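You operate a simulated robot arm through the tools that you are given. There is no shell and no other tool. Be economical: measure what you need, move in short steps, check, and stop when the job is done.

You run a simulated two-armed robot. Do the job below in one go: nothing can be reset, and whatever is moved stays where it is left.

JOB
Hold the teal rack, draw tube B2 and spin it in the spinner till a pellet shows.
Fine: use the yellow holder, shut the spinner lid, switch off afterwards and open the lid again. Where these are worked on the way, their far stop is far enough and under half their travel is too little: spinner lid.

Only the result counts: the job must be done as asked and must still hold three seconds after the hand-in. Knocking over, shifting, dropping, spilling or breaking anything else fails it. Lids that push on must go on centred and level and be pressed home; caps that screw on are set level and turned clockwise until they are tight.

ROBOT AND FRAMES
Two 7-joint arms with two-finger parallel grippers on one trunk, on a base that drives. Base frame: it is fixed to the floor where the robot stands at the start and does not move with it; the origin is under the middle of the robot, x ahead of it, y to its left, z up. Readings come in m, degrees, newtons and seconds.
The left shoulder is at the start at [0.07, 0.163, 1.245], the right one opposite. With the tool pointing down near the work surface each hand reaches from about 0.34 to 0.86 m from the robot's upright axis, wherever it stands, measured 20 degrees to its own side. Places, roughly: spinner lid [0.7, 0.3, 1]; yellow spinner holder [0.6, 0.3, 0.9]. Payload 3.43 kg a hand.
The tool frame of a hand sits at the grasp point between the pads (the TCP): z along the fingers, y along the line on which they close. The tips reach 0.034 m beyond it. Largest opening 0.128 m; finger width 0.024, thickness 0.012; the body of the gripper, 0.048 by 0.13 m, starts 0.096 m behind the TCP.
Orientation is that of the tool frame in the base frame, as [roll, pitch, yaw] about the fixed x, y, z axes, in that order (R = Rz(yaw) Ry(pitch) Rx(roll)). With the fingers straight down and closing along the base's y, the tool's x points along the base's -x, its y along +y and its z along -z.

CONTROLS
- The arms move only by the tool arm_command. It takes "left_targets", "right_targets" or both (then of equal length, played together; a hand with none holds still); each is a list of rows, each a list of 7 numbers: the shift along the tool's x, y, z in units of 30 mm (1.0 is 30 mm), then the turn, a rotation vector about the tool's x, y, z in units of 5 degrees (1.0 is 5 degrees), then the finger opening in cm, from 0 to 12.8. In form: [[x, y, z, ax, ay, az, fingers], ...]. A call has 1 to 20 rows; each row shifts and turns the commanded pose from where the row before left it, along the tool's axes as they then stand. A call with a number of a shift or a turn outside -1 to 1 is refused whole. Rows are played at 5 a second. More than 0.05 m and 8.6 degrees between two rows, or a gripper value outside its range, and nothing of the call is played. Where a pose cannot be reached the arm comes as near as it can. A force on the tool above 90 N (or 10 N above the force at the start of the call, whichever is more), or a blocked arm, ends the call early, and 0.2 s more pass. Each finger travels about 0.153 m/s and halts on what it meets, pressing with about 42 N; the grip force reading is that of the motor and also rises with nothing between the fingers. The clock runs only during rows and for 0.2 s after the last one: add rows that do not move to give the fingers time. The reply holds the time, the measured pose of the TCP, the force on the tool along the base axes, the opening and the grip force, in the units named above and with some noise, with the torque about the TCP (base axes, N m) and any sound that the robot's microphone picked up, and new pictures: "show" is both (left out), scene, wrist or none (wrist: the cameras of the hands that moved).
- Cameras (640 x 400 px; columns grow to the right, rows downward): "scene" is now at [0.137, 0.0117, 1.4716]; the picture's right is [0.12, -0.99, 0.00], its down [-0.59, -0.07, -0.81] and it looks along [0.80, 0.09, -0.59] (base axes); focal length 214 px, centre (320, 200). "left" rides on the left gripper at [0.076, 0.011, -0.16] in its tool frame; the picture's right is [-0.15, 0.99, 0.00], its down [-0.88, -0.13, -0.46] and it looks along [-0.45, -0.07, 0.89] (tool axes); focal length 234 px, centre (320, 200). "right" rides on the right gripper at [0.076, -0.011, -0.16] in its tool frame; the picture's right is [0.15, 0.99, 0.00], its down [-0.88, 0.13, -0.46] and it looks along [-0.45, 0.07, 0.89] (tool axes); focal length 234 px, centre (320, 200).
- slide_trunk(by): slides the trunk up (or, below 0, down) by that many m; the arms and the scene camera ride with it, the base frame stays. It gives what a move gives, with no picture.
- steer(legs): drives the robot by 1 to 6 legs, each [ahead, left, turn to the left] in m, m and degrees, along the robot's own axes; the way and the turn of a leg run together, so that a leg with both is an arc; at most 1.5 m and 180 degrees a leg. The arms and the cameras ride along, it lands a little off, and it stops where it bumps. It gives what a move gives, and a new picture of the scene camera.
- head_to(pan, tilt): turns the head with the scene camera to pan (to the left, within 86 degrees either way) and tilt (down, from -29 to 69), counted from straight ahead of the robot. It gives what a move gives, and a new picture of the scene camera.
- pixel_to_xyz(camera, pixels): for up to 12 pixels [column, row] of the newest picture of that camera ("zoom" is the newest enlarged one), the place [x, y, z] in the base frame of the surface seen there, good to about 0.003 m. It takes no simulated time.
- inspect(camera, box): a new picture of the part [left, top, right, bottom] of that camera's present view, enlarged. It takes no simulated time.
- job_done(): hands the job in; it is judged then, once.

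Go step by step. Measure first, check grasps and placings, and put right what went wrong. The budget is 80 turns and 260 pictures, counting those below and the enlarged ones. Unless the task says otherwise, let go and move clear before handing in, and close with one line.

The tools are called after "Request:" as a command line: name --argument value ..., lists and objects as JSON in quotes. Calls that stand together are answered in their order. arm_command: Moves the arms, as the interface text tells. Its arguments: {"type":"object","properties":{"left_targets":{"type":"array","items":{"type":"array","items":{"type":"number"}}},"right_targets":{"type":"array","items":{"type":"array","items":{"type":"number"}}},"show":{"type":"string","enum":["both","scene","wrist","none"]}},"required":[]} The other tools are called the same way: slide_trunk (by) slides the trunk up or down; steer (legs) drives the base; head_to (pan, tilt) turns the head that bears the scene camera; pixel_to_xyz (camera, pixels) gives the place of the surface under pixels of a picture; inspect (camera, box) takes an enlarged picture of a part of a camera's view; job_done () hands the job in.

At the start:

```text
clock: 0.0
left_tcp_pos: [0.4599, 0.4558, 1.3006]
left_orientation: [-180.0, 0.1, -179.9]
left_ft_force: [-0.1, 0.3, -0.8]
left_torque: [-0.01, 0.0, 0.0]
left_width: 0.1279
left_grip_force: 0.1
right_tcp_pos: [0.357, -0.0508, 1.3777]
right_orientation: [-180.0, 0.0, 180.0]
right_ft_force: [-0.1, -0.2, 0.7]
right_torque: [-0.05, 0.0, 0.0]
right_width: 0.1282
right_grip_force: 0.1
trunk travel left (down, up): [-0.725, 0.215]
robot x, y, heading: [-0.0028, -0.0002, -0.0]
head pan, tilt: [6.8, 36.2]
```

scene: 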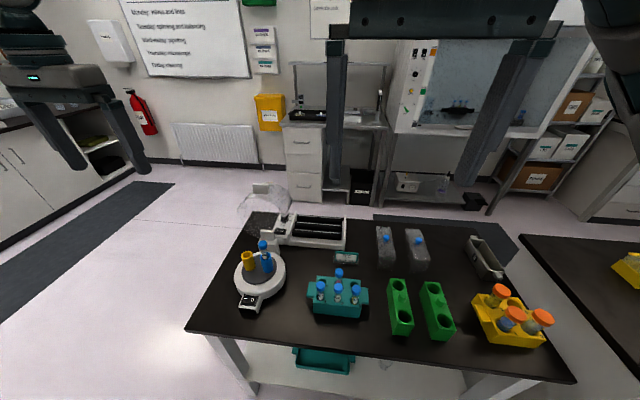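
right: 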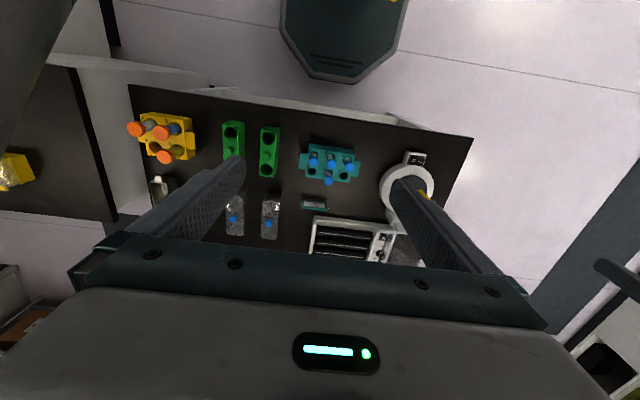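
left: 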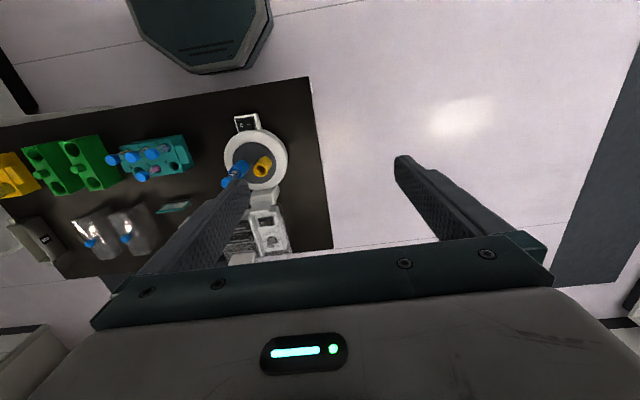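

The spinner is near (260,275) and the teal rack near (337,295) in the scene picture. I'll enlarge both to see the details.

Request:
inspect --camera "scene" --box '[220, 170, 300, 320]'

Request:
inspect --camera "scene" --box '[290, 250, 386, 325]'

Request:
inspect --camera "left" --box '[90, 90, 310, 230]'

```text
2.67 times, centred on (260, 245) of scene
```

zoom: 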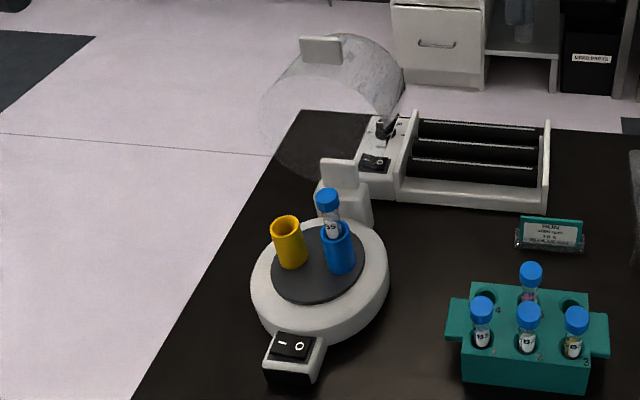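

```text
5.33 times, centred on (338, 288) of scene
```

zoom: 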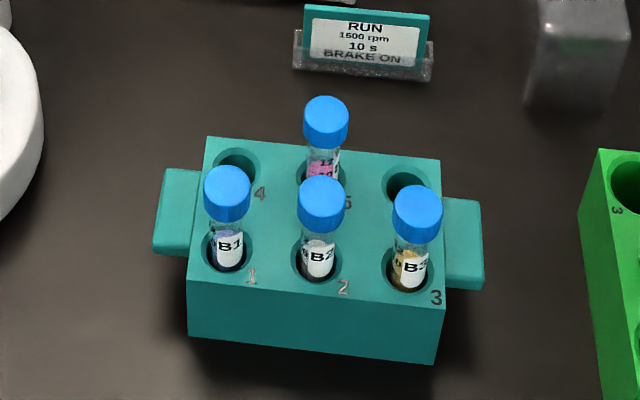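

```text
2.86 times, centred on (200, 160) of left
```

zoom: 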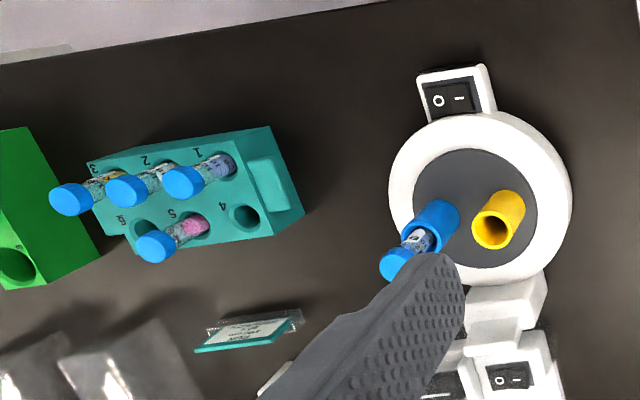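

The middle front tube in the rack appears to be B2, at slot 2. Next I'll measure the rack, tubes, spinner holders, switch and lid.

Request:
pixel_to_xyz --camera "scene" --pixels '[[338, 284], [338, 296], [366, 298], [312, 294], [338, 272], [351, 297], [322, 288], [339, 291], [359, 279], [354, 291], [320, 297], [337, 318]]'

Request:
inspect --camera "scene" --box '[316, 276, 364, 306]'

Request:
inspect --camera "scene" --box '[228, 178, 292, 248]'

Request:
inspect --camera "scene" --box '[228, 236, 300, 316]'

```text
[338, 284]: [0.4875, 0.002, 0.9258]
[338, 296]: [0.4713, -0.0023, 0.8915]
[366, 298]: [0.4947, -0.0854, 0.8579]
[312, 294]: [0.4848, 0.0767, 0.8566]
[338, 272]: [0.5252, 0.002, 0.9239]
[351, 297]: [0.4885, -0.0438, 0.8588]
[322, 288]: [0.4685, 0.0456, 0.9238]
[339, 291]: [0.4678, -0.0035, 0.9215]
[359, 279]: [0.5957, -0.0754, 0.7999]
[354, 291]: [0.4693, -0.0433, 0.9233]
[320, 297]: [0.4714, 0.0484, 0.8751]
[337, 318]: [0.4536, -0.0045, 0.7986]
```

```text
13.33 times, centred on (340, 291) of scene
```

zoom: 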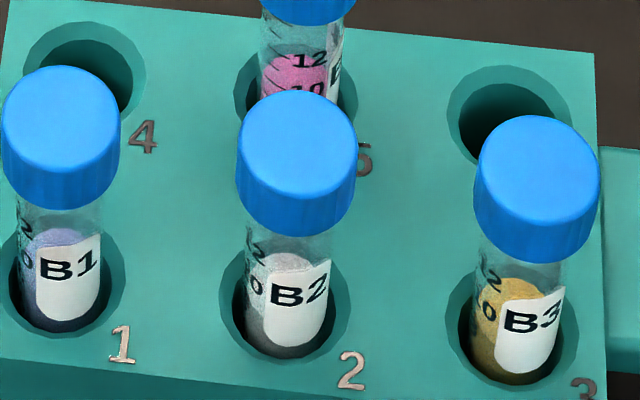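

```text
5.71 times, centred on (260, 213) of scene
```

zoom: 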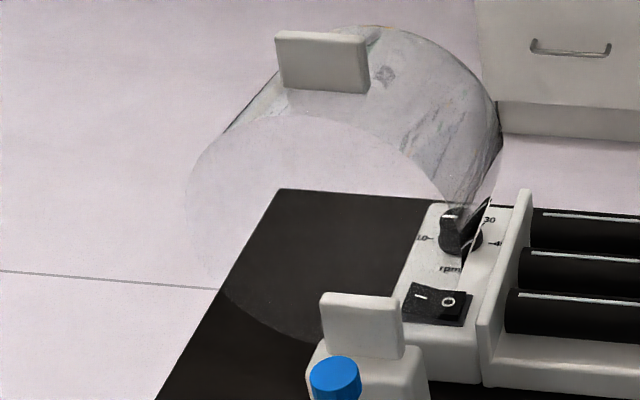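

```text
5.00 times, centred on (264, 276) of scene
```

zoom: 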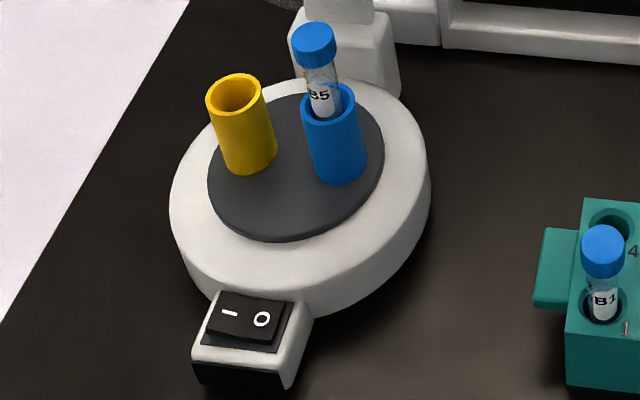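

B2 is confirmed. Now I'll measure the spinner parts and the lid.

Request:
pixel_to_xyz --camera "zoom" --pixels '[[234, 78], [226, 108], [262, 92], [210, 96], [240, 165], [314, 35], [335, 180], [229, 313], [262, 319], [245, 340], [290, 235], [350, 100]]'

Request:
pixel_to_xyz --camera "scene" --pixels '[[260, 219], [268, 219], [263, 218], [260, 223], [263, 230], [261, 252], [247, 265], [269, 258], [240, 283], [285, 275], [248, 200], [275, 200]]'

Request:
inspect --camera "scene" --box '[228, 178, 292, 218]'

```text
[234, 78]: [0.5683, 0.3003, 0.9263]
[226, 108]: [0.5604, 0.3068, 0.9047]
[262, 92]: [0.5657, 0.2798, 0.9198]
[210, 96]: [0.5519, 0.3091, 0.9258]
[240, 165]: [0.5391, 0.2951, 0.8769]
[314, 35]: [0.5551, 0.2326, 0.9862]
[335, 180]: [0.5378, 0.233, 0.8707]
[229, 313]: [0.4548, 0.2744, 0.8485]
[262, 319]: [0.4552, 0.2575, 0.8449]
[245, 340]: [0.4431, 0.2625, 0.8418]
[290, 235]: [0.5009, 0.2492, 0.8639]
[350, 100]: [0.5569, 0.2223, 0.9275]
```

```text
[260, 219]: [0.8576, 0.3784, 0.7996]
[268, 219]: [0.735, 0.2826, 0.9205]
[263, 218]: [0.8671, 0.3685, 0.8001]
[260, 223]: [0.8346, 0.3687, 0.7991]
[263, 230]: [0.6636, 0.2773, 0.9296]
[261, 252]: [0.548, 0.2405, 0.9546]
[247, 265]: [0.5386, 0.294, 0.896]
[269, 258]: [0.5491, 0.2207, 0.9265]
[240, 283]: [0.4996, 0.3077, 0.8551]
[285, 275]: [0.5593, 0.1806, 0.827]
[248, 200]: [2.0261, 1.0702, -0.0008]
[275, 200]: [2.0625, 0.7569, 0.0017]
```

```text
10.00 times, centred on (260, 198) of scene
```

zoom: 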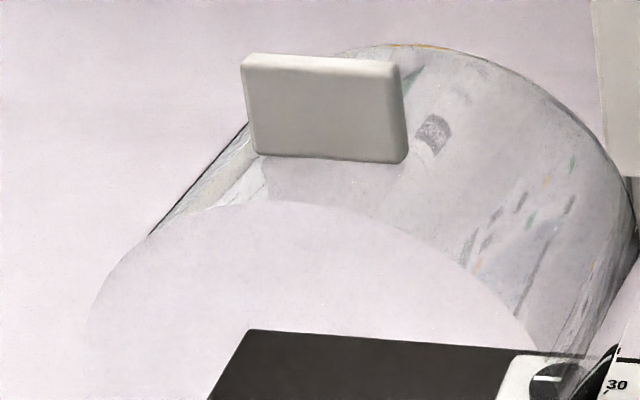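

Request:
pixel_to_xyz --camera "zoom" --pixels '[[325, 105], [260, 70], [390, 75], [265, 145], [395, 148], [280, 58], [435, 130], [100, 290], [330, 202], [500, 280], [240, 150], [600, 250]]'

Request:
head_to --pan 20 --tilt 36

```text
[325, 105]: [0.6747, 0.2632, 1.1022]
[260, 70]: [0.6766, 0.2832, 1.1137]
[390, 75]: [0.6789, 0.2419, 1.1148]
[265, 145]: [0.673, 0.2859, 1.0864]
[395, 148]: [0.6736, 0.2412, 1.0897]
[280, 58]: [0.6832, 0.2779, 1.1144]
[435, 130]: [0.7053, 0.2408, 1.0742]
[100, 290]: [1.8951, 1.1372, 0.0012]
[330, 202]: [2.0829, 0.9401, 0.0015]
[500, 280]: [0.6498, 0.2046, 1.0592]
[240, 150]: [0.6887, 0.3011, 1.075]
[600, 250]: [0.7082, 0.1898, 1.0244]
```

```text
clock: 0.8
left_tcp_pos: [0.4595, 0.456, 1.3016]
left_orientation: [180.0, -0.1, -179.8]
left_ft_force: [0.7, -0.5, 0.5]
left_torque: [0.03, -0.04, -0.04]
left_width: 0.1279
left_grip_force: 0.0
right_tcp_pos: [0.357, -0.0524, 1.378]
right_orientation: [180.0, 0.0, -180.0]
right_ft_force: [0.1, -0.7, -0.4]
right_torque: [0.01, -0.04, 0.0]
right_width: 0.1282
right_grip_force: 0.1
trunk travel left (down, up): [-0.725, 0.215]
robot x, y, heading: [-0.0041, 0.0005, -0.2]
head pan, tilt: [20.0, 36.0]
```

scene: 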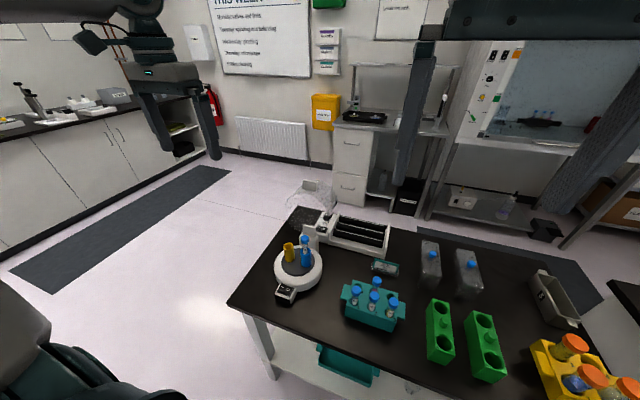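

The lid handle is at about (0.675, 0.262, 1.10), standing up at the back. I'll take a closer look at the rack's tabs before the hold.

Request:
inspect --camera "scene" --box '[332, 270, 412, 335]'

Request:
inspect --camera "right" --box '[285, 125, 375, 195]'

```text
6.15 times, centred on (372, 302) of scene
```

zoom: 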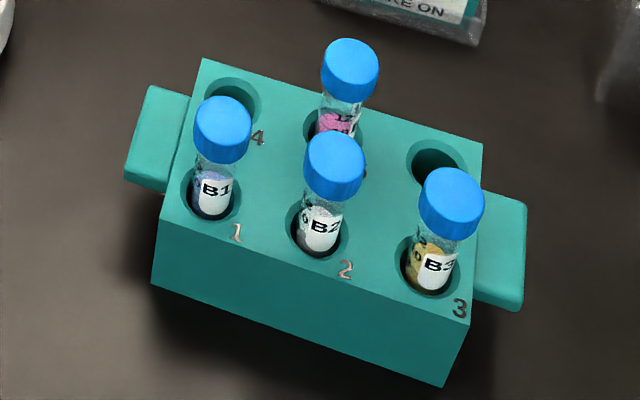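

```text
5.71 times, centred on (330, 160) of right
```

zoom: 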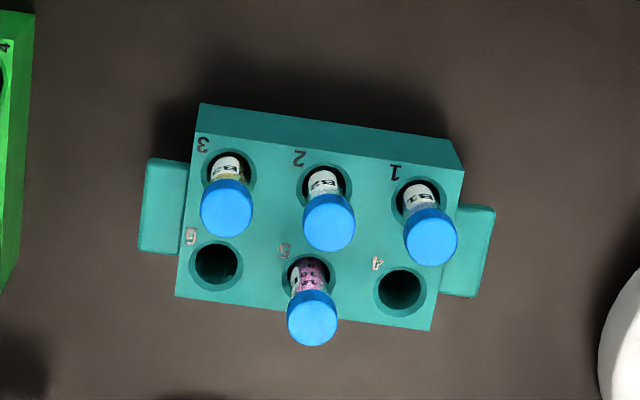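

Request:
pixel_to_xyz --camera "zoom" --pixels '[[200, 137], [458, 173], [178, 293], [428, 327], [152, 165], [145, 248], [184, 165], [178, 252], [328, 222], [490, 212], [470, 292], [312, 317]]'

Request:
pixel_to_xyz --camera "scene" --pixels '[[374, 293], [374, 291], [374, 297], [370, 294], [378, 294]]'

```text
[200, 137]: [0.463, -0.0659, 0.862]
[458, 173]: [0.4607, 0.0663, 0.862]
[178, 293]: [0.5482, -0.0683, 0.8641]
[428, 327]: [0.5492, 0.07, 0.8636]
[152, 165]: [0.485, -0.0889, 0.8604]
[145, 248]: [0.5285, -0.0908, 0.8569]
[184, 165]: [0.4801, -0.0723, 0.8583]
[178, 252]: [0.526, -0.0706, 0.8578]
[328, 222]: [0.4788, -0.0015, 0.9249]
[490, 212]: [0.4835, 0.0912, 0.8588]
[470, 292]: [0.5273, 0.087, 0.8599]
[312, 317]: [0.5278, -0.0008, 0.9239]
```

```text
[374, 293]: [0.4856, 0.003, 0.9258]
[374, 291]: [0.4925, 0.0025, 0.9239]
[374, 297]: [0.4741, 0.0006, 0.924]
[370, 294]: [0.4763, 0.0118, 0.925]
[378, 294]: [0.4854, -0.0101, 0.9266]
```

The rack is square to the base, spanning x 0.462–0.549 and y ±0.068. Its right tab is centred at about (0.505, -0.080, 0.859), and the B2 cap is at (0.482, 0, 0.925). Both hands must close along x, so I'll turn them first while still high up.

Request:
arm_command --left_targets '[[0, 0, 0, 0, 0, 1, 12.8], [0, 0, 0, 0, 0, 1, 11], [0, 0, 0, 0, 0, 1, 9], [0, 0, 0, 0, 0, 1, 7], [0, 0, 0, 0, 0, 1, 5], [0, 0, 0, 0, 0, 1, 3.4], [0, 0, 0, 0, 0, 1, 3.4], [0, 0, 0, 0, 0, 1, 3.4], [0, 0, 0, 0, 0, 1, 3.4], [0, 0, 0, 0, 0, 1, 3.4], [0, 0, 0, 0, 0, 1, 3.4], [0, 0, 0, 0, 0, 1, 3.4], [0, 0, 0, 0, 0, 1, 3.4], [0, 0, 0, 0, 0, 1, 3.4], [0, 0, 0, 0, 0, 1, 3.4], [0, 0, 0, 0, 0, 1, 3.4], [0, 0, 0, 0, 0, 1, 3.4], [0, 0, 0, 0, 0, 1, 3.4]]' --right_targets '[[0, 0, 0, 0, 0, -1, 12], [0, 0, 0, 0, 0, -1, 11], [0, 0, 0, 0, 0, -1, 9], [0, 0, 0, 0, 0, -1, 8], [0, 0, 0, 0, 0, -1, 7], [0, 0, 0, 0, 0, -1, 7], [0, 0, 0, 0, 0, -1, 7], [0, 0, 0, 0, 0, -1, 7], [0, 0, 0, 0, 0, -1, 7], [0, 0, 0, 0, 0, -1, 7], [0, 0, 0, 0, 0, -1, 7], [0, 0, 0, 0, 0, -1, 7], [0, 0, 0, 0, 0, -1, 7], [0, 0, 0, 0, 0, -1, 7], [0, 0, 0, 0, 0, -1, 7], [0, 0, 0, 0, 0, -1, 7], [0, 0, 0, 0, 0, -1, 7], [0, 0, 0, 0, 0, -1, 7]]' --show "scene"

```text
clock: 4.5
left_tcp_pos: [0.4601, 0.4557, 1.3021]
left_orientation: [-180.0, 0.0, 90.0]
left_ft_force: [0.5, -0.1, -0.4]
left_torque: [0.01, 0.0, 0.03]
left_width: 0.0338
left_grip_force: 0.1
right_tcp_pos: [0.3577, -0.0498, 1.3781]
right_orientation: [-180.0, 0.1, -89.9]
right_ft_force: [0.3, 1.0, 0.4]
right_torque: [0.01, 0.0, 0.05]
right_width: 0.07
right_grip_force: 0.2
trunk travel left (down, up): [-0.725, 0.215]
robot x, y, heading: [-0.0006, 0.0005, 0.0]
head pan, tilt: [20.0, 36.0]
```

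scene: 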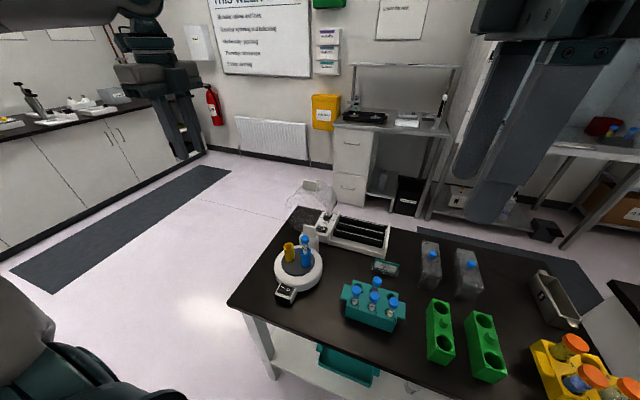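

Both hands turned as intended. Next I'll bring the right hand to a pre-grasp above and right of the right tab, tilted 20° outward to leave room for the left hand.

Request:
arm_command --right_targets '[[0.256, -0.377, 0.97, 0, 0, 0, 7], [0.256, -0.377, 0.97, 0, 0, 0, 7], [0.256, -0.377, 0.97, 0, 0, 0, 7], [0.256, -0.377, 0.97, 0, 0, 0, 7], [0.256, -0.377, 0.97, 0, 0, 0, 7], [0.256, -0.377, 0.97, 0, 0, 0, 7], [0.256, -0.377, 0.97, 0, 0, 0, 7], [0.256, -0.377, 0.97, 0, 0, 0, 7], [0.256, -0.377, 0.97, 0, 0, 0, 7], [0.256, -0.377, 0.97, 0, 0, 0, 7], [0.256, -0.377, 0.97, 0, 0, 0, 7], [0.256, -0.377, 0.97, 0, 0, 0, 7], [0.256, -0.377, 0.97, 0, 0, 0, 7], [0, 0, 0, 0, -1, 0, 7], [0, 0, 0, 0, -1, 0, 7], [0, 0, 0, 0, -1, 0, 7], [0, 0, 0, 0, -1, 0, 7], [0, 0, 0, 0, 0, 0, 7]]'

```text
clock: 8.3
left_tcp_pos: [0.4604, 0.4567, 1.3016]
left_orientation: [-179.9, 0.1, 90.0]
left_ft_force: [0.3, 1.1, -0.2]
left_torque: [-0.04, 0.0, 0.01]
left_width: 0.034
left_grip_force: 0.0
right_tcp_pos: [0.4261, -0.0643, 1.0957]
right_orientation: [179.9, 20.0, -90.0]
right_ft_force: [-0.2, -0.7, 0.5]
right_torque: [-0.02, -0.01, 0.03]
right_width: 0.0704
right_grip_force: 0.1
right hand out of reach, approached as far as the arm can: row 9, 10, 11, 12, 13, 16
trunk travel left (down, up): [-0.725, 0.215]
robot x, y, heading: [-0.0043, 0.0012, 0.1]
head pan, tilt: [20.0, 36.0]
```

scene: 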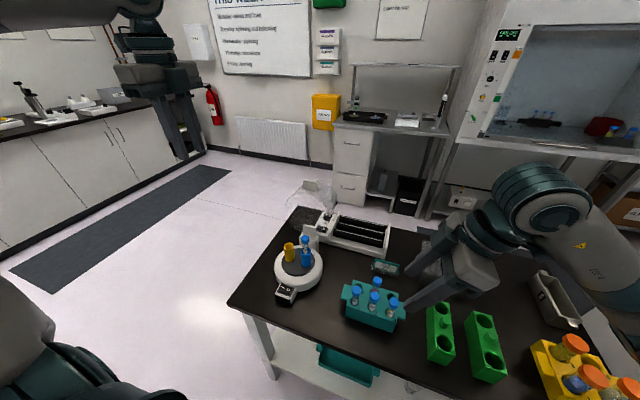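
right: 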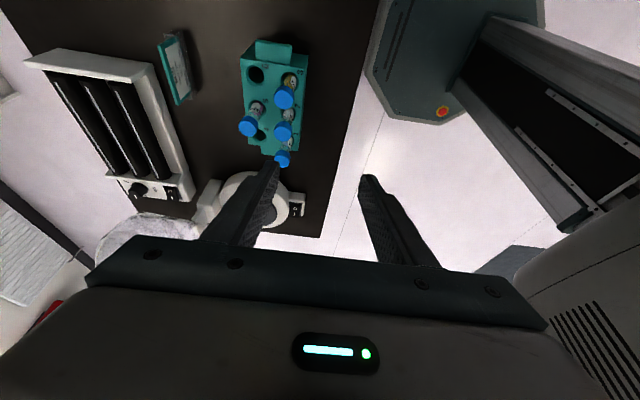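

The right arm stopped short at (0.426, -0.064, 1.096), with its elbow swung far out. I'll see whether it can go on from this pose with the new tilt.

Request:
arm_command --right_targets '[[0.87, -0.66, 0.53, 0, 0, 0, 7], [0.87, -0.66, 0.53, 0, 0, 0, 7], [0.87, -0.66, 0.53, 0, 0, 0, 7], [0.87, -0.66, 0.53, 0, 0, 0, 7]]' --show "none"

```text
clock: 9.3
left_tcp_pos: [0.4593, 0.4538, 1.3018]
left_orientation: [180.0, 0.0, 90.0]
left_ft_force: [-0.4, -0.2, 0.0]
left_torque: [0.02, 0.01, -0.02]
left_width: 0.034
left_grip_force: 0.1
right_tcp_pos: [0.4285, -0.0712, 1.0882]
right_orientation: [179.9, 19.9, -90.1]
right_ft_force: [0.0, 0.7, -0.4]
right_torque: [0.03, 0.0, 0.01]
right_width: 0.0699
right_grip_force: 0.0
right hand out of reach, approached as far as the arm can: row 1, 2, 3, 4
trunk travel left (down, up): [-0.725, 0.215]
robot x, y, heading: [0.0028, 0.0, 0.0]
head pan, tilt: [20.0, 36.0]
```

The right arm is stuck at a joint limit in this orientation. I'll turn it half a turn to close along x the other way round. The left hand goes to a diagonal yaw of 135°, which also clears B2's neighbours better.

Request:
arm_command --left_targets '[[0, 0, 0, 0, 0, -1, 3.4], [0, 0, 0, 0, 0, -1, 3.4], [0, 0, 0, 0, 0, -1, 3.4], [0, 0, 0, 0, 0, -1, 3.4], [0, 0, 0, 0, 0, -1, 3.4], [0, 0, 0, 0, 0, -1, 3.4], [0, 0, 0, 0, 0, -1, 3.4], [0, 0, 0, 0, 0, -1, 3.4], [0, 0, 0, 0, 0, -1, 3.4], [0, 0, 0, 0, 0, 0, 3.4], [0, 0, 0, 0, 0, 0, 3.4], [0, 0, 0, 0, 0, 0, 3.4], [0, 0, 0, 0, 0, 0, 3.4], [0, 0, 0, 0, 0, 0, 3.4], [0, 0, 0, 0, 0, 0, 3.4], [0, 0, 0, 0, 0, 0, 3.4], [0, 0, 0, 0, 0, 0, 3.4], [0, 0, 0, 0, 0, 0, 3.4], [0, 0, 0, 0, 0, 0, 3.4], [0, 0, 0, 0, 0, 0, 3.4]]' --right_targets '[[0, 0, -1, 0, 1, 0, 7], [0, 0, -1, 0, 1, 0, 7], [0, 0, -1, 0, 1, 0, 7], [0, 0, -1, 0, 1, 0, 7], [0, 0, 0, 0, 0, 1, 7], [0, 0, 0, 0, 0, 1, 7], [0, 0, 0, 0, 0, 1, 7], [0, 0, 0, 0, 0, 1, 7], [0, 0, 0, 0, 0, 1, 7], [0, 0, 0, 0, 0, 1, 7], [0, 0, 0, 0, 0, 1, 7], [0, 0, 0, 0, 0, 1, 7], [0, 0, 0, 0, 0, 1, 7], [0, 0, 0, 0, 0, 1, 7], [0, 0, 0, 0, 0, 1, 7], [0, 0, 0, 0, 0, 1, 7], [0, 0, 0, 0, 0, 1, 7], [0, 0, 0, 0, 0, 1, 7], [0, 0, 0, 0, 0, 1, 7], [0, 0, 0, 0, 0, 1, 7]]' --show "none"

Request:
arm_command --right_targets '[[0, 0, 0, 0, 0, 1, 7], [0, 0, 0, 0, 0, 1, 7], [0, 0, 0, 0, 0, 1, 7], [0, 0, 0, 0, 0, 1, 7], [0, 0, 0, 0, 0, 1, 7], [0, 0, 0, 0, 0, 1, 7], [0, 0, 0, 0, 0, 1, 7], [0, 0, 0, 0, 0, 1, 7], [0, 0, 0, 0, 0, 1, 7], [0, 0, 0, 0, 0, 1, 7], [0, 0, 0, 0, 0, 1, 7], [0, 0, 0, 0, 0, 1, 7], [0, 0, 0, 0, 0, 1, 7], [0, 0, 0, 0, 0, 1, 7], [0, 0, 0, 0, 0, 1, 7], [0, 0, 0, 0, 0, 1, 7], [0, 0, 0, 0, 0, 1, 7], [0, 0, 0, 0, 0, 1, 7], [0, 0, 0, 0, 0, 1, 7], [0, 0, 0, 0, 0, 1, 7]]' --show "scene"

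```text
clock: 13.6
left_tcp_pos: [0.4588, 0.4551, 1.3014]
left_orientation: [-179.9, 0.0, 135.0]
left_ft_force: [-0.4, -0.3, 0.7]
left_torque: [-0.02, 0.04, -0.05]
left_width: 0.0341
left_grip_force: 0.0
right_tcp_pos: [0.4251, -0.0936, 1.2062]
right_orientation: [-180.0, 0.0, -170.1]
right_ft_force: [0.8, -0.7, 0.2]
right_torque: [0.01, 0.0, -0.02]
right_width: 0.0698
right_grip_force: 0.0
trunk travel left (down, up): [-0.725, 0.215]
robot x, y, heading: [-0.004, 0.0004, 0.2]
head pan, tilt: [20.0, 36.0]
```

```text
clock: 17.8
left_tcp_pos: [0.4592, 0.4544, 1.3003]
left_orientation: [179.9, 0.1, 135.1]
left_ft_force: [-0.2, -0.1, -0.2]
left_torque: [-0.01, -0.03, 0.0]
left_width: 0.034
left_grip_force: 0.0
right_tcp_pos: [0.4254, -0.0942, 1.2073]
right_orientation: [-180.0, 0.0, 90.0]
right_ft_force: [0.5, -0.3, 0.0]
right_torque: [0.01, -0.02, 0.02]
right_width: 0.0699
right_grip_force: 0.1
trunk travel left (down, up): [-0.725, 0.215]
robot x, y, heading: [0.0019, 0.0003, 0.0]
head pan, tilt: [20.0, 36.0]
```

scene: 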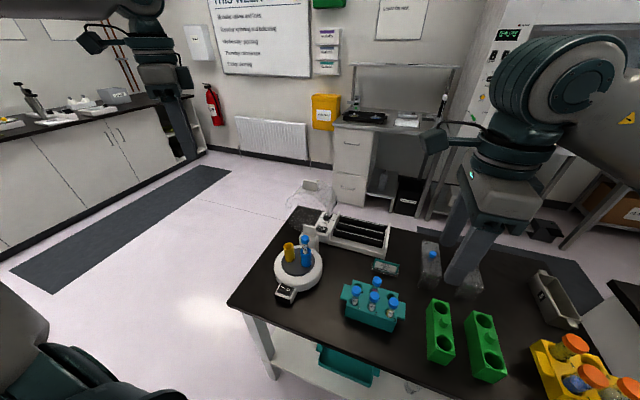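

The right hand is now at yaw 90, with its camera arm towards +y. I'll tilt it 25° outward and go to a pre-grasp at (0.505, -0.148, 0.977).

Request:
arm_command --right_targets '[[0, 0, 0, 0, 1, 0, 7], [0, 0, 0, 0, 1, 0, 7], [0, 0, 0, 0, 1, 0, 7], [0, 0, 0, 0, 1, 0, 7], [0, 0, 0, 0, 1, 0, 7], [-0.695, 0.379, 0.884, 0, 0, 0, 7], [-0.695, 0.379, 0.884, 0, 0, 0, 7], [-0.695, 0.379, 0.884, 0, 0, 0, 7], [-0.695, 0.379, 0.884, 0, 0, 0, 7], [-0.695, 0.379, 0.884, 0, 0, 0, 7], [-0.695, 0.379, 0.884, 0, 0, 0, 7], [-0.695, 0.379, 0.884, 0, 0, 0, 7], [0, 0, 0, 0, 0, 0, 7]]'

```text
clock: 20.6
left_tcp_pos: [0.4586, 0.4557, 1.301]
left_orientation: [-179.9, 0.0, 135.1]
left_ft_force: [0.7, -0.5, -0.2]
left_torque: [0.0, -0.02, 0.03]
left_width: 0.0339
left_grip_force: 0.0
right_tcp_pos: [0.506, -0.1459, 0.975]
right_orientation: [180.0, -25.1, 90.0]
right_ft_force: [1.0, 0.2, 0.4]
right_torque: [0.02, 0.0, 0.02]
right_width: 0.0698
right_grip_force: 0.1
trunk travel left (down, up): [-0.725, 0.215]
robot x, y, heading: [-0.0032, -0.002, -0.1]
head pan, tilt: [20.0, 36.0]
```

scene: 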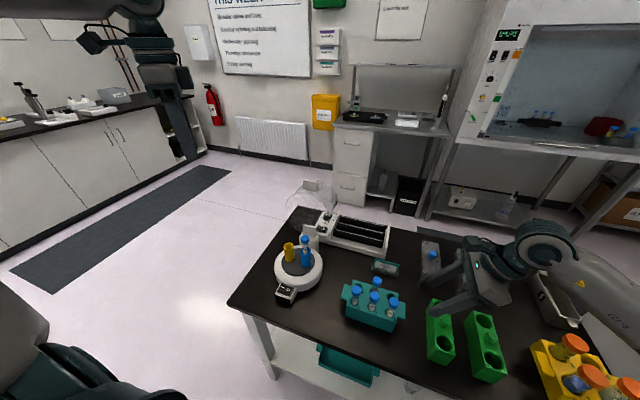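
right: 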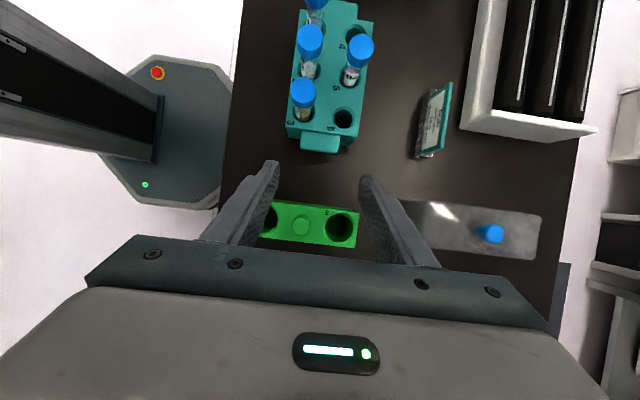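

The tab at (320,143) of the right picture lies midway between the fingers. Before going down I'll check the heights of the green rack and the tab.

Request:
pixel_to_xyz --camera "right" --pixels '[[302, 137], [338, 140], [320, 148], [320, 134], [320, 210], [353, 215], [300, 225], [303, 142], [337, 146]]'

Request:
inspect --camera "scene" --box '[340, 240, 500, 340]'

```text
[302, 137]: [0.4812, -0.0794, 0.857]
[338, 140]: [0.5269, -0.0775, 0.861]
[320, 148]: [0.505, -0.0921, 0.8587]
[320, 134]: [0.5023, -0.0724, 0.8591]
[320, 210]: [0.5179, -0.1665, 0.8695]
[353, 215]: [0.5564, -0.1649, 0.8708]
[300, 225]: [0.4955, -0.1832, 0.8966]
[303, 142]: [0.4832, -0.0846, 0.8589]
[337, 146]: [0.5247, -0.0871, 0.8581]
```

```text
4.00 times, centred on (420, 290) of scene
```

zoom: 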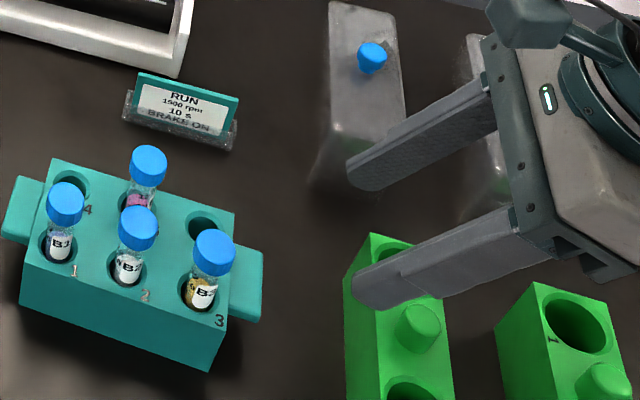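

The path is clear, since the green peg top is at 0.897 well below the hand body. I'll slide down 0.118 m along the tool and close on the tab.

Request:
arm_command --right_targets '[[-0.01, 0, 0.98, 0, 0, 0, 7], [-0.01, 0, 0.98, 0, 0, 0, 7], [-0.01, 0, 0.98, 0, 0, 0, 7], [-0.01, 0, 0.98, 0, 0, 0, 7], [0, 0, 0, 0, 0, 0, 7], [0, 0, 0, 0, 0, 0, 6], [0, 0, 0, 0, 0, 0, 5.2], [0, 0, 0, 0, 0, 0, 4.6], [0, 0, 0, 0, 0, 0, 4.0], [0, 0, 0, 0, 0, 0, 4.0]]'

```text
clock: 22.8
left_tcp_pos: [0.4597, 0.4544, 1.3019]
left_orientation: [-180.0, 0.0, 135.1]
left_ft_force: [0.1, 0.0, -0.2]
left_torque: [0.01, -0.01, 0.01]
left_width: 0.0338
left_grip_force: 0.0
right_tcp_pos: [0.5054, -0.0981, 0.8707]
right_orientation: [-179.9, -25.0, 90.0]
right_ft_force: [0.6, 0.9, -1.5]
right_torque: [-0.02, -0.08, -0.01]
right_width: 0.0489
right_grip_force: 42.1
trunk travel left (down, up): [-0.725, 0.215]
robot x, y, heading: [-0.0021, 0.002, -0.0]
head pan, tilt: [20.0, 36.0]
```

scene: 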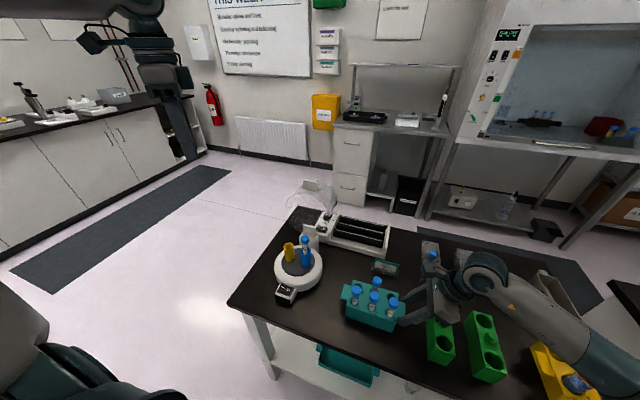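
right: 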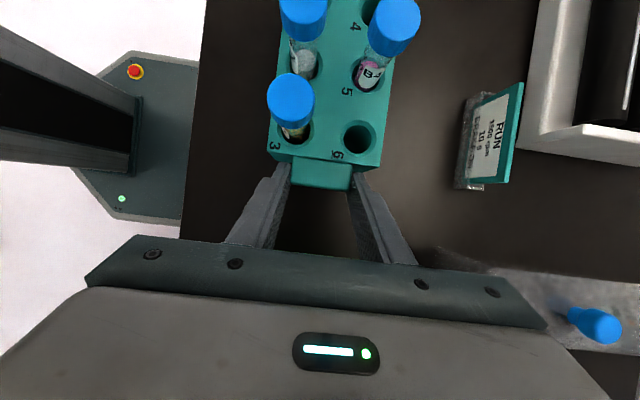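

The right hand grips the tab at 42 N, 49 mm open. Next I'll bring the left hand above B2.

Request:
arm_command --left_targets '[[-0.803, -0.729, 0.645, 0, 0, 0, 3.4], [-0.803, -0.729, 0.645, 0, 0, 0, 3.4], [-0.803, -0.729, 0.645, 0, 0, 0, 3.4], [-0.803, -0.729, 0.645, 0, 0, 0, 3.4], [-0.803, -0.729, 0.645, 0, 0, 0, 3.4], [-0.803, -0.729, 0.645, 0, 0, 0, 3.4], [-0.803, -0.729, 0.645, 0, 0, 0, 3.4], [-0.803, -0.729, 0.645, 0, 0, 0, 3.4], [-0.803, -0.729, 0.645, 0, 0, 0, 3.4], [-0.803, -0.729, 0.645, 0, 0, 0, 3.4], [-0.803, -0.729, 0.645, 0, 0, 0, 3.4], [-0.803, -0.729, 0.645, 0, 0, 0, 3.4], [-0.803, -0.729, 0.645, 0, 0, 0, 3.4], [-0.803, -0.729, 0.645, 0, 0, 0, 3.4], [0, 0, 0, 0, 0, 0, 3.4]]'

```text
clock: 25.9
left_tcp_pos: [0.4671, 0.1228, 1.0703]
left_orientation: [-180.0, 0.1, 135.1]
left_ft_force: [0.0, 0.7, 0.1]
left_torque: [-0.01, 0.02, -0.02]
left_width: 0.0339
left_grip_force: 0.0
left hand out of reach, approached as far as the arm can: row 11, 12, 13, 14
right_tcp_pos: [0.5051, -0.1002, 0.8709]
right_orientation: [-180.0, -25.0, 90.0]
right_ft_force: [-1.0, -0.1, 0.2]
right_torque: [0.07, -0.01, 0.04]
right_width: 0.0494
right_grip_force: 42.3
trunk travel left (down, up): [-0.725, 0.215]
robot x, y, heading: [-0.0, -0.0001, -0.1]
head pan, tilt: [20.0, 36.0]
```

scene: 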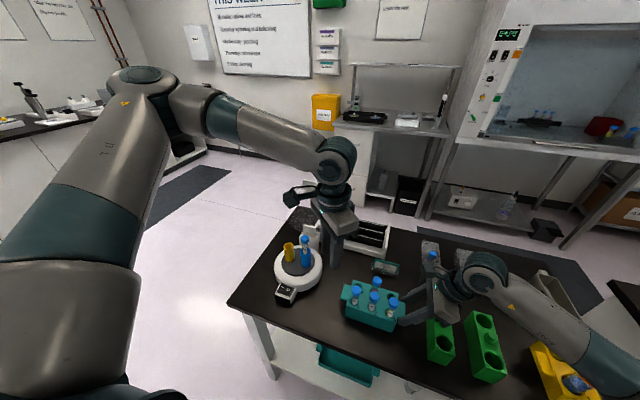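
left: 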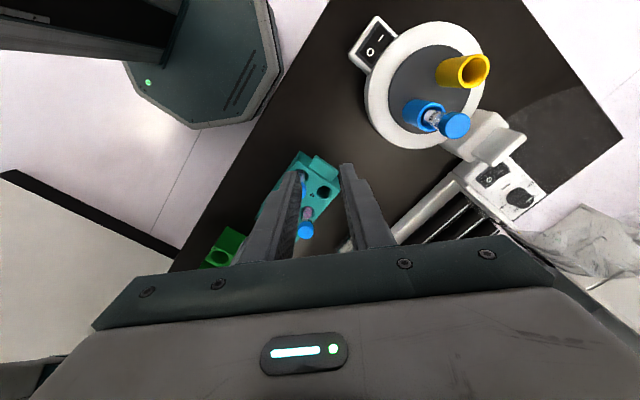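

The left arm also hits a limit in this orientation. As with the right arm, the mirrored yaw should work, so I'll turn it on to yaw 225°, which is the other diagonal.

Request:
arm_command --left_targets '[[0, 0, 0, 0, 0, -1, 3.4], [0, 0, 0, 0, 0, -1, 3.4], [0, 0, 0, 0, 0, -1, 3.4], [0, 0, 0, 0, 0, -1, 3.4], [0, 0, 0, 0, 0, -1, 3.4], [0, 0, 0, 0, 0, -1, 3.4], [0, 0, 0, 0, 0, -1, 3.4], [0, 0, 0, 0, 0, -1, 3.4], [0, 0, 0, 0, 0, -1, 3.4], [0, 0, 0, 0, 0, -1, 3.4], [0, 0, 0, 0, 0, -1, 3.4], [0, 0, 0, 0, 0, -1, 3.4], [0, 0, 0, 0, 0, -1, 3.4], [0, 0, 0, 0, 0, -1, 3.4], [0, 0, 0, 0, 0, -1, 3.4], [0, 0, 0, 0, 0, -1, 3.4], [0, 0, 0, 0, 0, -1, 3.4], [0, 0, 0, 0, 0, -1, 3.4], [0, 0, 0, 0, 0, 0, 3.4]]'

```text
clock: 29.9
left_tcp_pos: [0.4652, 0.123, 1.0704]
left_orientation: [179.9, 0.0, -134.9]
left_ft_force: [-0.1, 0.2, -0.9]
left_torque: [-0.02, 0.04, 0.01]
left_width: 0.0341
left_grip_force: 0.1
right_tcp_pos: [0.5055, -0.0988, 0.8704]
right_orientation: [179.9, -25.1, 90.1]
right_ft_force: [-0.9, -0.9, 0.0]
right_torque: [0.02, 0.0, 0.0]
right_width: 0.049
right_grip_force: 42.0
trunk travel left (down, up): [-0.725, 0.215]
robot x, y, heading: [0.0027, -0.0028, 0.1]
head pan, tilt: [20.0, 36.0]
```

scene: 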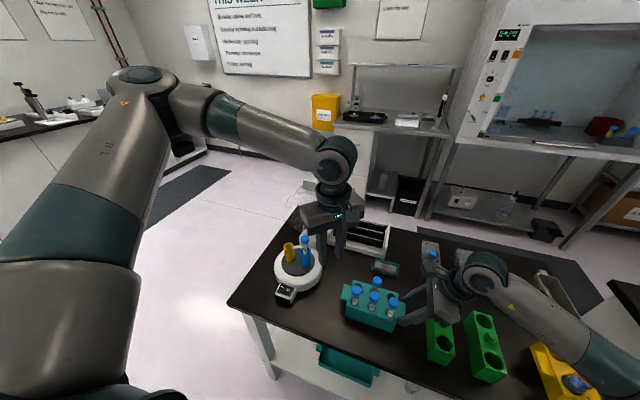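
left: 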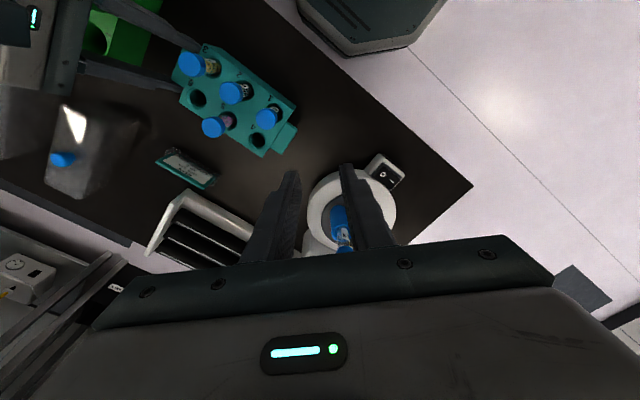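

Now at yaw 225°. I'll re-measure the B2 cap at (233,92) in the left picture and move over it.

Request:
pixel_to_xyz --camera "left" --pixels '[[231, 91], [225, 91], [238, 91], [231, 86], [231, 98]]'

Request:
arm_command --left_targets '[[0.625, -0.825, 0.333, 0, 0, 0, 3.4], [0.625, -0.825, 0.333, 0, 0, 0, 3.4], [0.625, -0.825, 0.333, 0, 0, 0, 3.4], [0.625, -0.825, 0.333, 0, 0, 0, 3.4], [0, 0, 0, 0, 0, 0, 3.4]]'

```text
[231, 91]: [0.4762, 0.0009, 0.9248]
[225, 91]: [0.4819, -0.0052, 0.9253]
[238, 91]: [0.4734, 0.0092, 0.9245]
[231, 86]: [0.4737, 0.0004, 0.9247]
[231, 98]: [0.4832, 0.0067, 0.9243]
```

```text
clock: 31.1
left_tcp_pos: [0.4644, 0.1235, 1.0696]
left_orientation: [179.9, 0.0, -135.0]
left_ft_force: [0.8, 0.0, 0.7]
left_torque: [0.03, 0.0, 0.03]
left_width: 0.0342
left_grip_force: 0.1
left hand out of reach, approached as far as the arm can: row 1, 2, 3, 4
right_tcp_pos: [0.5056, -0.0986, 0.8716]
right_orientation: [-180.0, -25.0, 90.0]
right_ft_force: [0.6, 0.4, -0.6]
right_torque: [-0.05, -0.02, -0.03]
right_width: 0.0494
right_grip_force: 41.5
trunk travel left (down, up): [-0.725, 0.215]
robot x, y, heading: [0.0007, -0.005, 0.1]
head pan, tilt: [20.0, 36.0]
```

scene: 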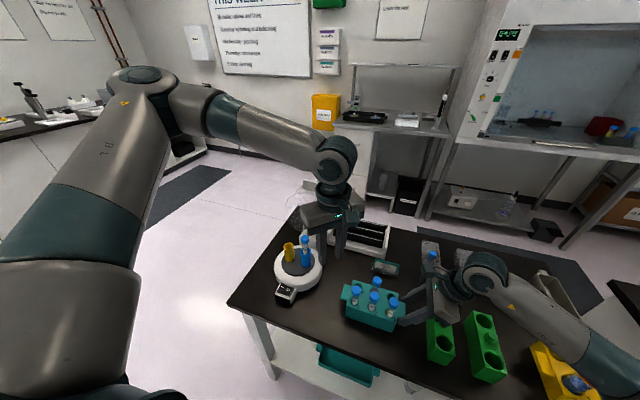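
left: 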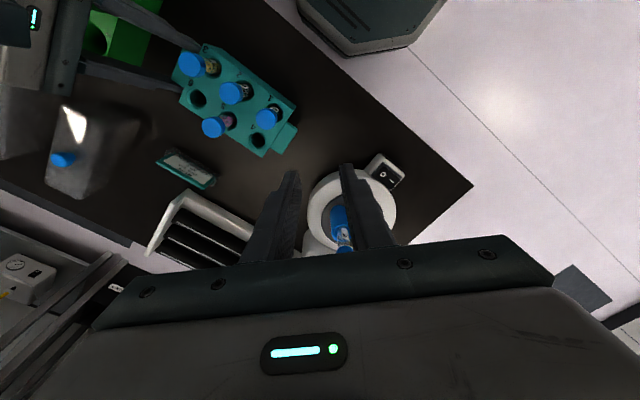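

The limit is arm geometry rather than yaw: the work is too close and too far to the inside. I'll let go of the rack, lift both hands clear, and drive back 0.12 m and right 0.07 m.

Request:
arm_command --left_targets '[[0, 0, 0, 0, 0, 0, 3.4], [0, 0, 0, 0, 0, 0, 3.4], [0, 0, 0, 0, 0, 0, 3.4], [0, 0, -0.5, 0, 0, 0, 3.4], [0, 0, -1, 0, 0, 0, 3.4], [0, 0, -1, 0, 0, 0, 3.4], [0, 0, 0, 0, 0, 0, 3.4], [0, 0, 0, 0, 0, 0, 3.4], [0, 0, 0, 0, 0, 0, 3.4], [0, 0, 0, 0, 0, 0, 3.4]]' --right_targets '[[0, 0, 0, 0, 0, 0, 6], [0, 0, 0, 0, 0, 0, 7.5], [0, 0, 0, 0, 0, 0, 7.5], [0, 0, -0.98, 0, 0, 0, 7.5], [0, 0, -0.98, 0, 0, 0, 7.5], [0, 0, -0.98, 0, 0, 0, 7.5], [0, 0, -0.98, 0, 0, 0, 7.5], [0.423, 0, -0.906, 0, 0, 0, 7.5], [0.423, 0, -0.906, 0, 0, 0, 7.5], [0.423, 0, -0.906, 0, 0, 0, 7.5]]' --show "none"

Request:
steer --legs '[[-0.12, -0.07, 0]]'

```text
clock: 33.4
left_tcp_pos: [0.4638, 0.1236, 1.1442]
left_orientation: [-179.8, 0.1, -134.9]
left_ft_force: [-0.3, 0.1, 0.1]
left_torque: [0.02, 0.0, 0.01]
left_width: 0.0341
left_grip_force: 0.0
right_tcp_pos: [0.5074, -0.1494, 1.0681]
right_orientation: [-180.0, -25.0, 90.1]
right_ft_force: [0.4, 1.0, 0.2]
right_torque: [0.0, -0.03, 0.01]
right_width: 0.0752
right_grip_force: 0.1
trunk travel left (down, up): [-0.725, 0.215]
robot x, y, heading: [-0.0002, -0.0003, 0.0]
head pan, tilt: [20.0, 36.0]
```

```text
clock: 34.7
left_tcp_pos: [0.3471, 0.0552, 1.1438]
left_orientation: [180.0, 0.0, -135.0]
left_ft_force: [-0.2, -0.6, 0.3]
left_torque: [-0.01, 0.01, -0.02]
left_width: 0.0338
left_grip_force: 0.2
right_tcp_pos: [0.389, -0.2165, 1.0668]
right_orientation: [-179.9, -24.9, 90.0]
right_ft_force: [0.6, -0.3, 0.8]
right_torque: [-0.02, 0.0, 0.0]
right_width: 0.0752
right_grip_force: 0.1
trunk travel left (down, up): [-0.725, 0.215]
robot x, y, heading: [-0.1213, -0.0714, 0.2]
head pan, tilt: [20.0, 36.0]
```

scene: 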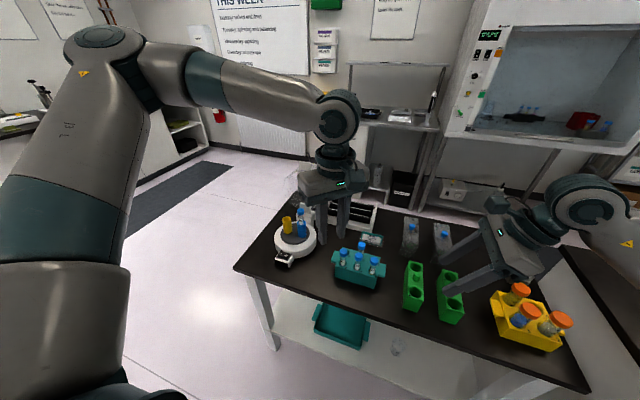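

The drive landed about right. I'll move the left hand over B2 and the right hand back to its pre-grasp.

Request:
arm_command --left_targets '[[-0.373, -0.88, 0.76, 0, 0, 0, 3.4], [-0.373, -0.88, 0.76, 0, 0, 0, 3.4], [-0.373, -0.88, 0.76, 0, 0, 0, 3.4], [-0.373, -0.88, 0.76, 0, 0, 0, 3.4], [-0.373, -0.88, 0.76, 0, 0, 0, 3.4], [0, 0, 0, 0, 0, 0, 3.4]]' --right_targets '[[0.157, 0.773, 0.735, 0, 0, 0, 7], [0.157, 0.773, 0.735, 0, 0, 0, 7], [0.157, 0.773, 0.735, 0, 0, 0, 7], [0.157, 0.773, 0.735, 0, 0, 0, 7], [0.157, 0.773, 0.735, 0, 0, 0, 7], [0, 0, 0, 0, 0, 0, 7]]'

```text
clock: 36.1
left_tcp_pos: [0.4419, 0.0884, 1.051]
left_orientation: [-179.9, 0.0, -135.0]
left_ft_force: [-0.4, 0.4, 0.9]
left_torque: [0.0, -0.02, 0.01]
left_width: 0.0343
left_grip_force: 0.1
left hand out of reach, approached as far as the arm can: row 1, 2, 3, 4, 5
right_tcp_pos: [0.5039, -0.1502, 0.9767]
right_orientation: [180.0, -25.1, 90.2]
right_ft_force: [-0.1, 1.0, -0.6]
right_torque: [0.05, -0.03, 0.04]
right_width: 0.07
right_grip_force: 0.1
trunk travel left (down, up): [-0.725, 0.215]
robot x, y, heading: [-0.1189, -0.0686, -0.1]
head pan, tilt: [20.0, 36.0]
```

scene: 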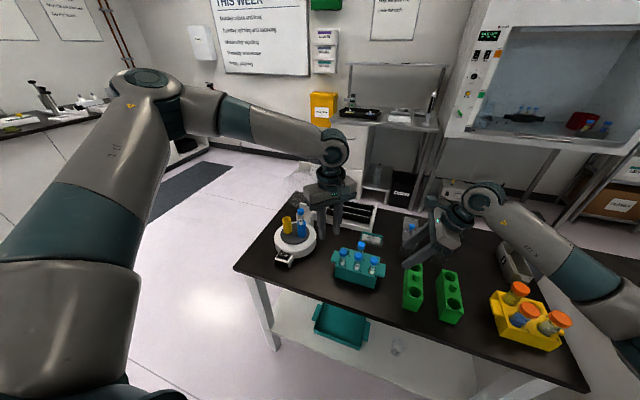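
right: 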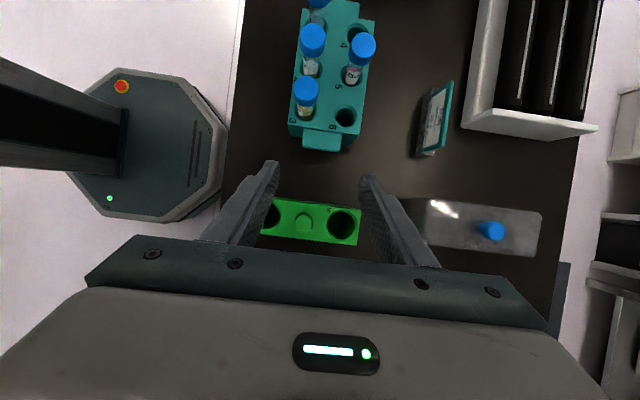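
left: 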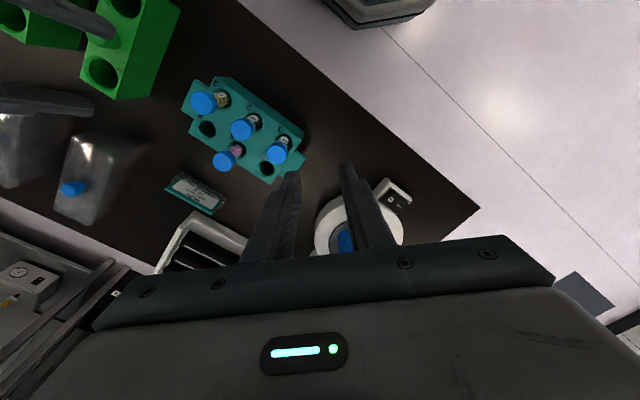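

The right pre-grasp is good. The left arm is stuck in a flared-elbow posture, so I'll raise it, go inward high up and come down from there.

Request:
arm_command --left_targets '[[0, 0, -1, 0, 0, 0, 3.4], [0, 0, -1, 0, 0, 0, 3.4], [0, 0, -1, 0, 0, 0, 3.4], [0, 0, -1, 0, 0, 0, 3.4], [0, 0, -1, 0, 0, 0, 3.4], [0, 0, -1, 0, 0, 0, 3.4], [0, 0, -1, 0, 0, 0, 3.4], [0, 0, -1, 0, 0, 0, 3.4], [0, 0, -1, 0, 0, 0, 3.4], [0, 0, -1, 0, 0, 0, 3.4], [0.342, -0.69, 0, 0, 0, 0, 3.4], [0.342, -0.69, 0, 0, 0, 0, 3.4], [0.342, -0.69, 0, 0, 0, 0, 3.4], [0.342, -0.69, 0, 0, 0, 0, 3.4]]' --show "scene"

```text
clock: 39.1
left_tcp_pos: [0.4235, 0.1068, 1.3338]
left_orientation: [-180.0, 0.0, -134.9]
left_ft_force: [-0.1, 0.3, -0.2]
left_torque: [-0.01, 0.0, -0.02]
left_width: 0.034
left_grip_force: 0.1
left hand out of reach, approached as far as the arm can: row 8, 9, 10, 11, 12, 13, 14
right_tcp_pos: [0.5046, -0.1494, 0.9773]
right_orientation: [-179.9, -25.0, 90.0]
right_ft_force: [0.7, -0.2, -0.2]
right_torque: [-0.02, -0.01, 0.02]
right_width: 0.07
right_grip_force: 0.1
trunk travel left (down, up): [-0.725, 0.215]
robot x, y, heading: [-0.1238, -0.0723, 0.1]
head pan, tilt: [20.0, 36.0]
```

scene: 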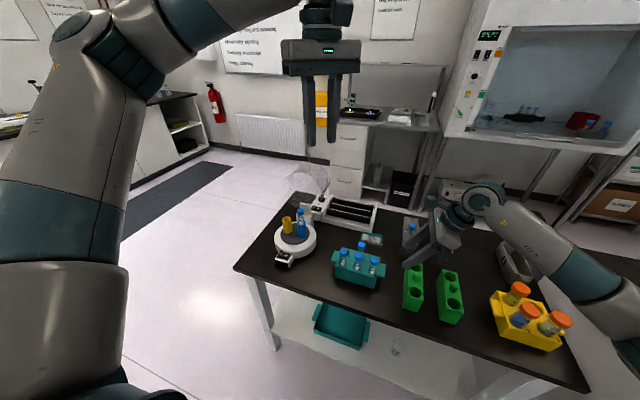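

The left arm can't come further inward than about its own shoulder line. I'll shift the robot 0.13 m more to the right, so that B2 lies in front of the left shoulder.

Request:
steer --legs '[[0, -0.13, 0]]'

```text
clock: 40.4
left_tcp_pos: [0.4246, -0.0207, 1.3333]
left_orientation: [-179.9, -0.1, -134.8]
left_ft_force: [0.9, 0.5, 0.1]
left_torque: [0.0, 0.01, -0.02]
left_width: 0.034
left_grip_force: 0.1
right_tcp_pos: [0.5042, -0.2785, 0.9772]
right_orientation: [-180.0, -25.0, 90.0]
right_ft_force: [0.6, 0.2, -0.8]
right_torque: [0.0, -0.02, 0.0]
right_width: 0.0699
right_grip_force: 0.0
trunk travel left (down, up): [-0.725, 0.215]
robot x, y, heading: [-0.1202, -0.1985, 0.2]
head pan, tilt: [20.0, 36.0]
```

scene: 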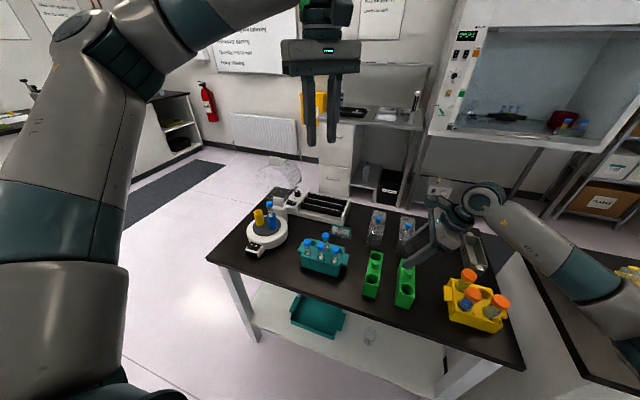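

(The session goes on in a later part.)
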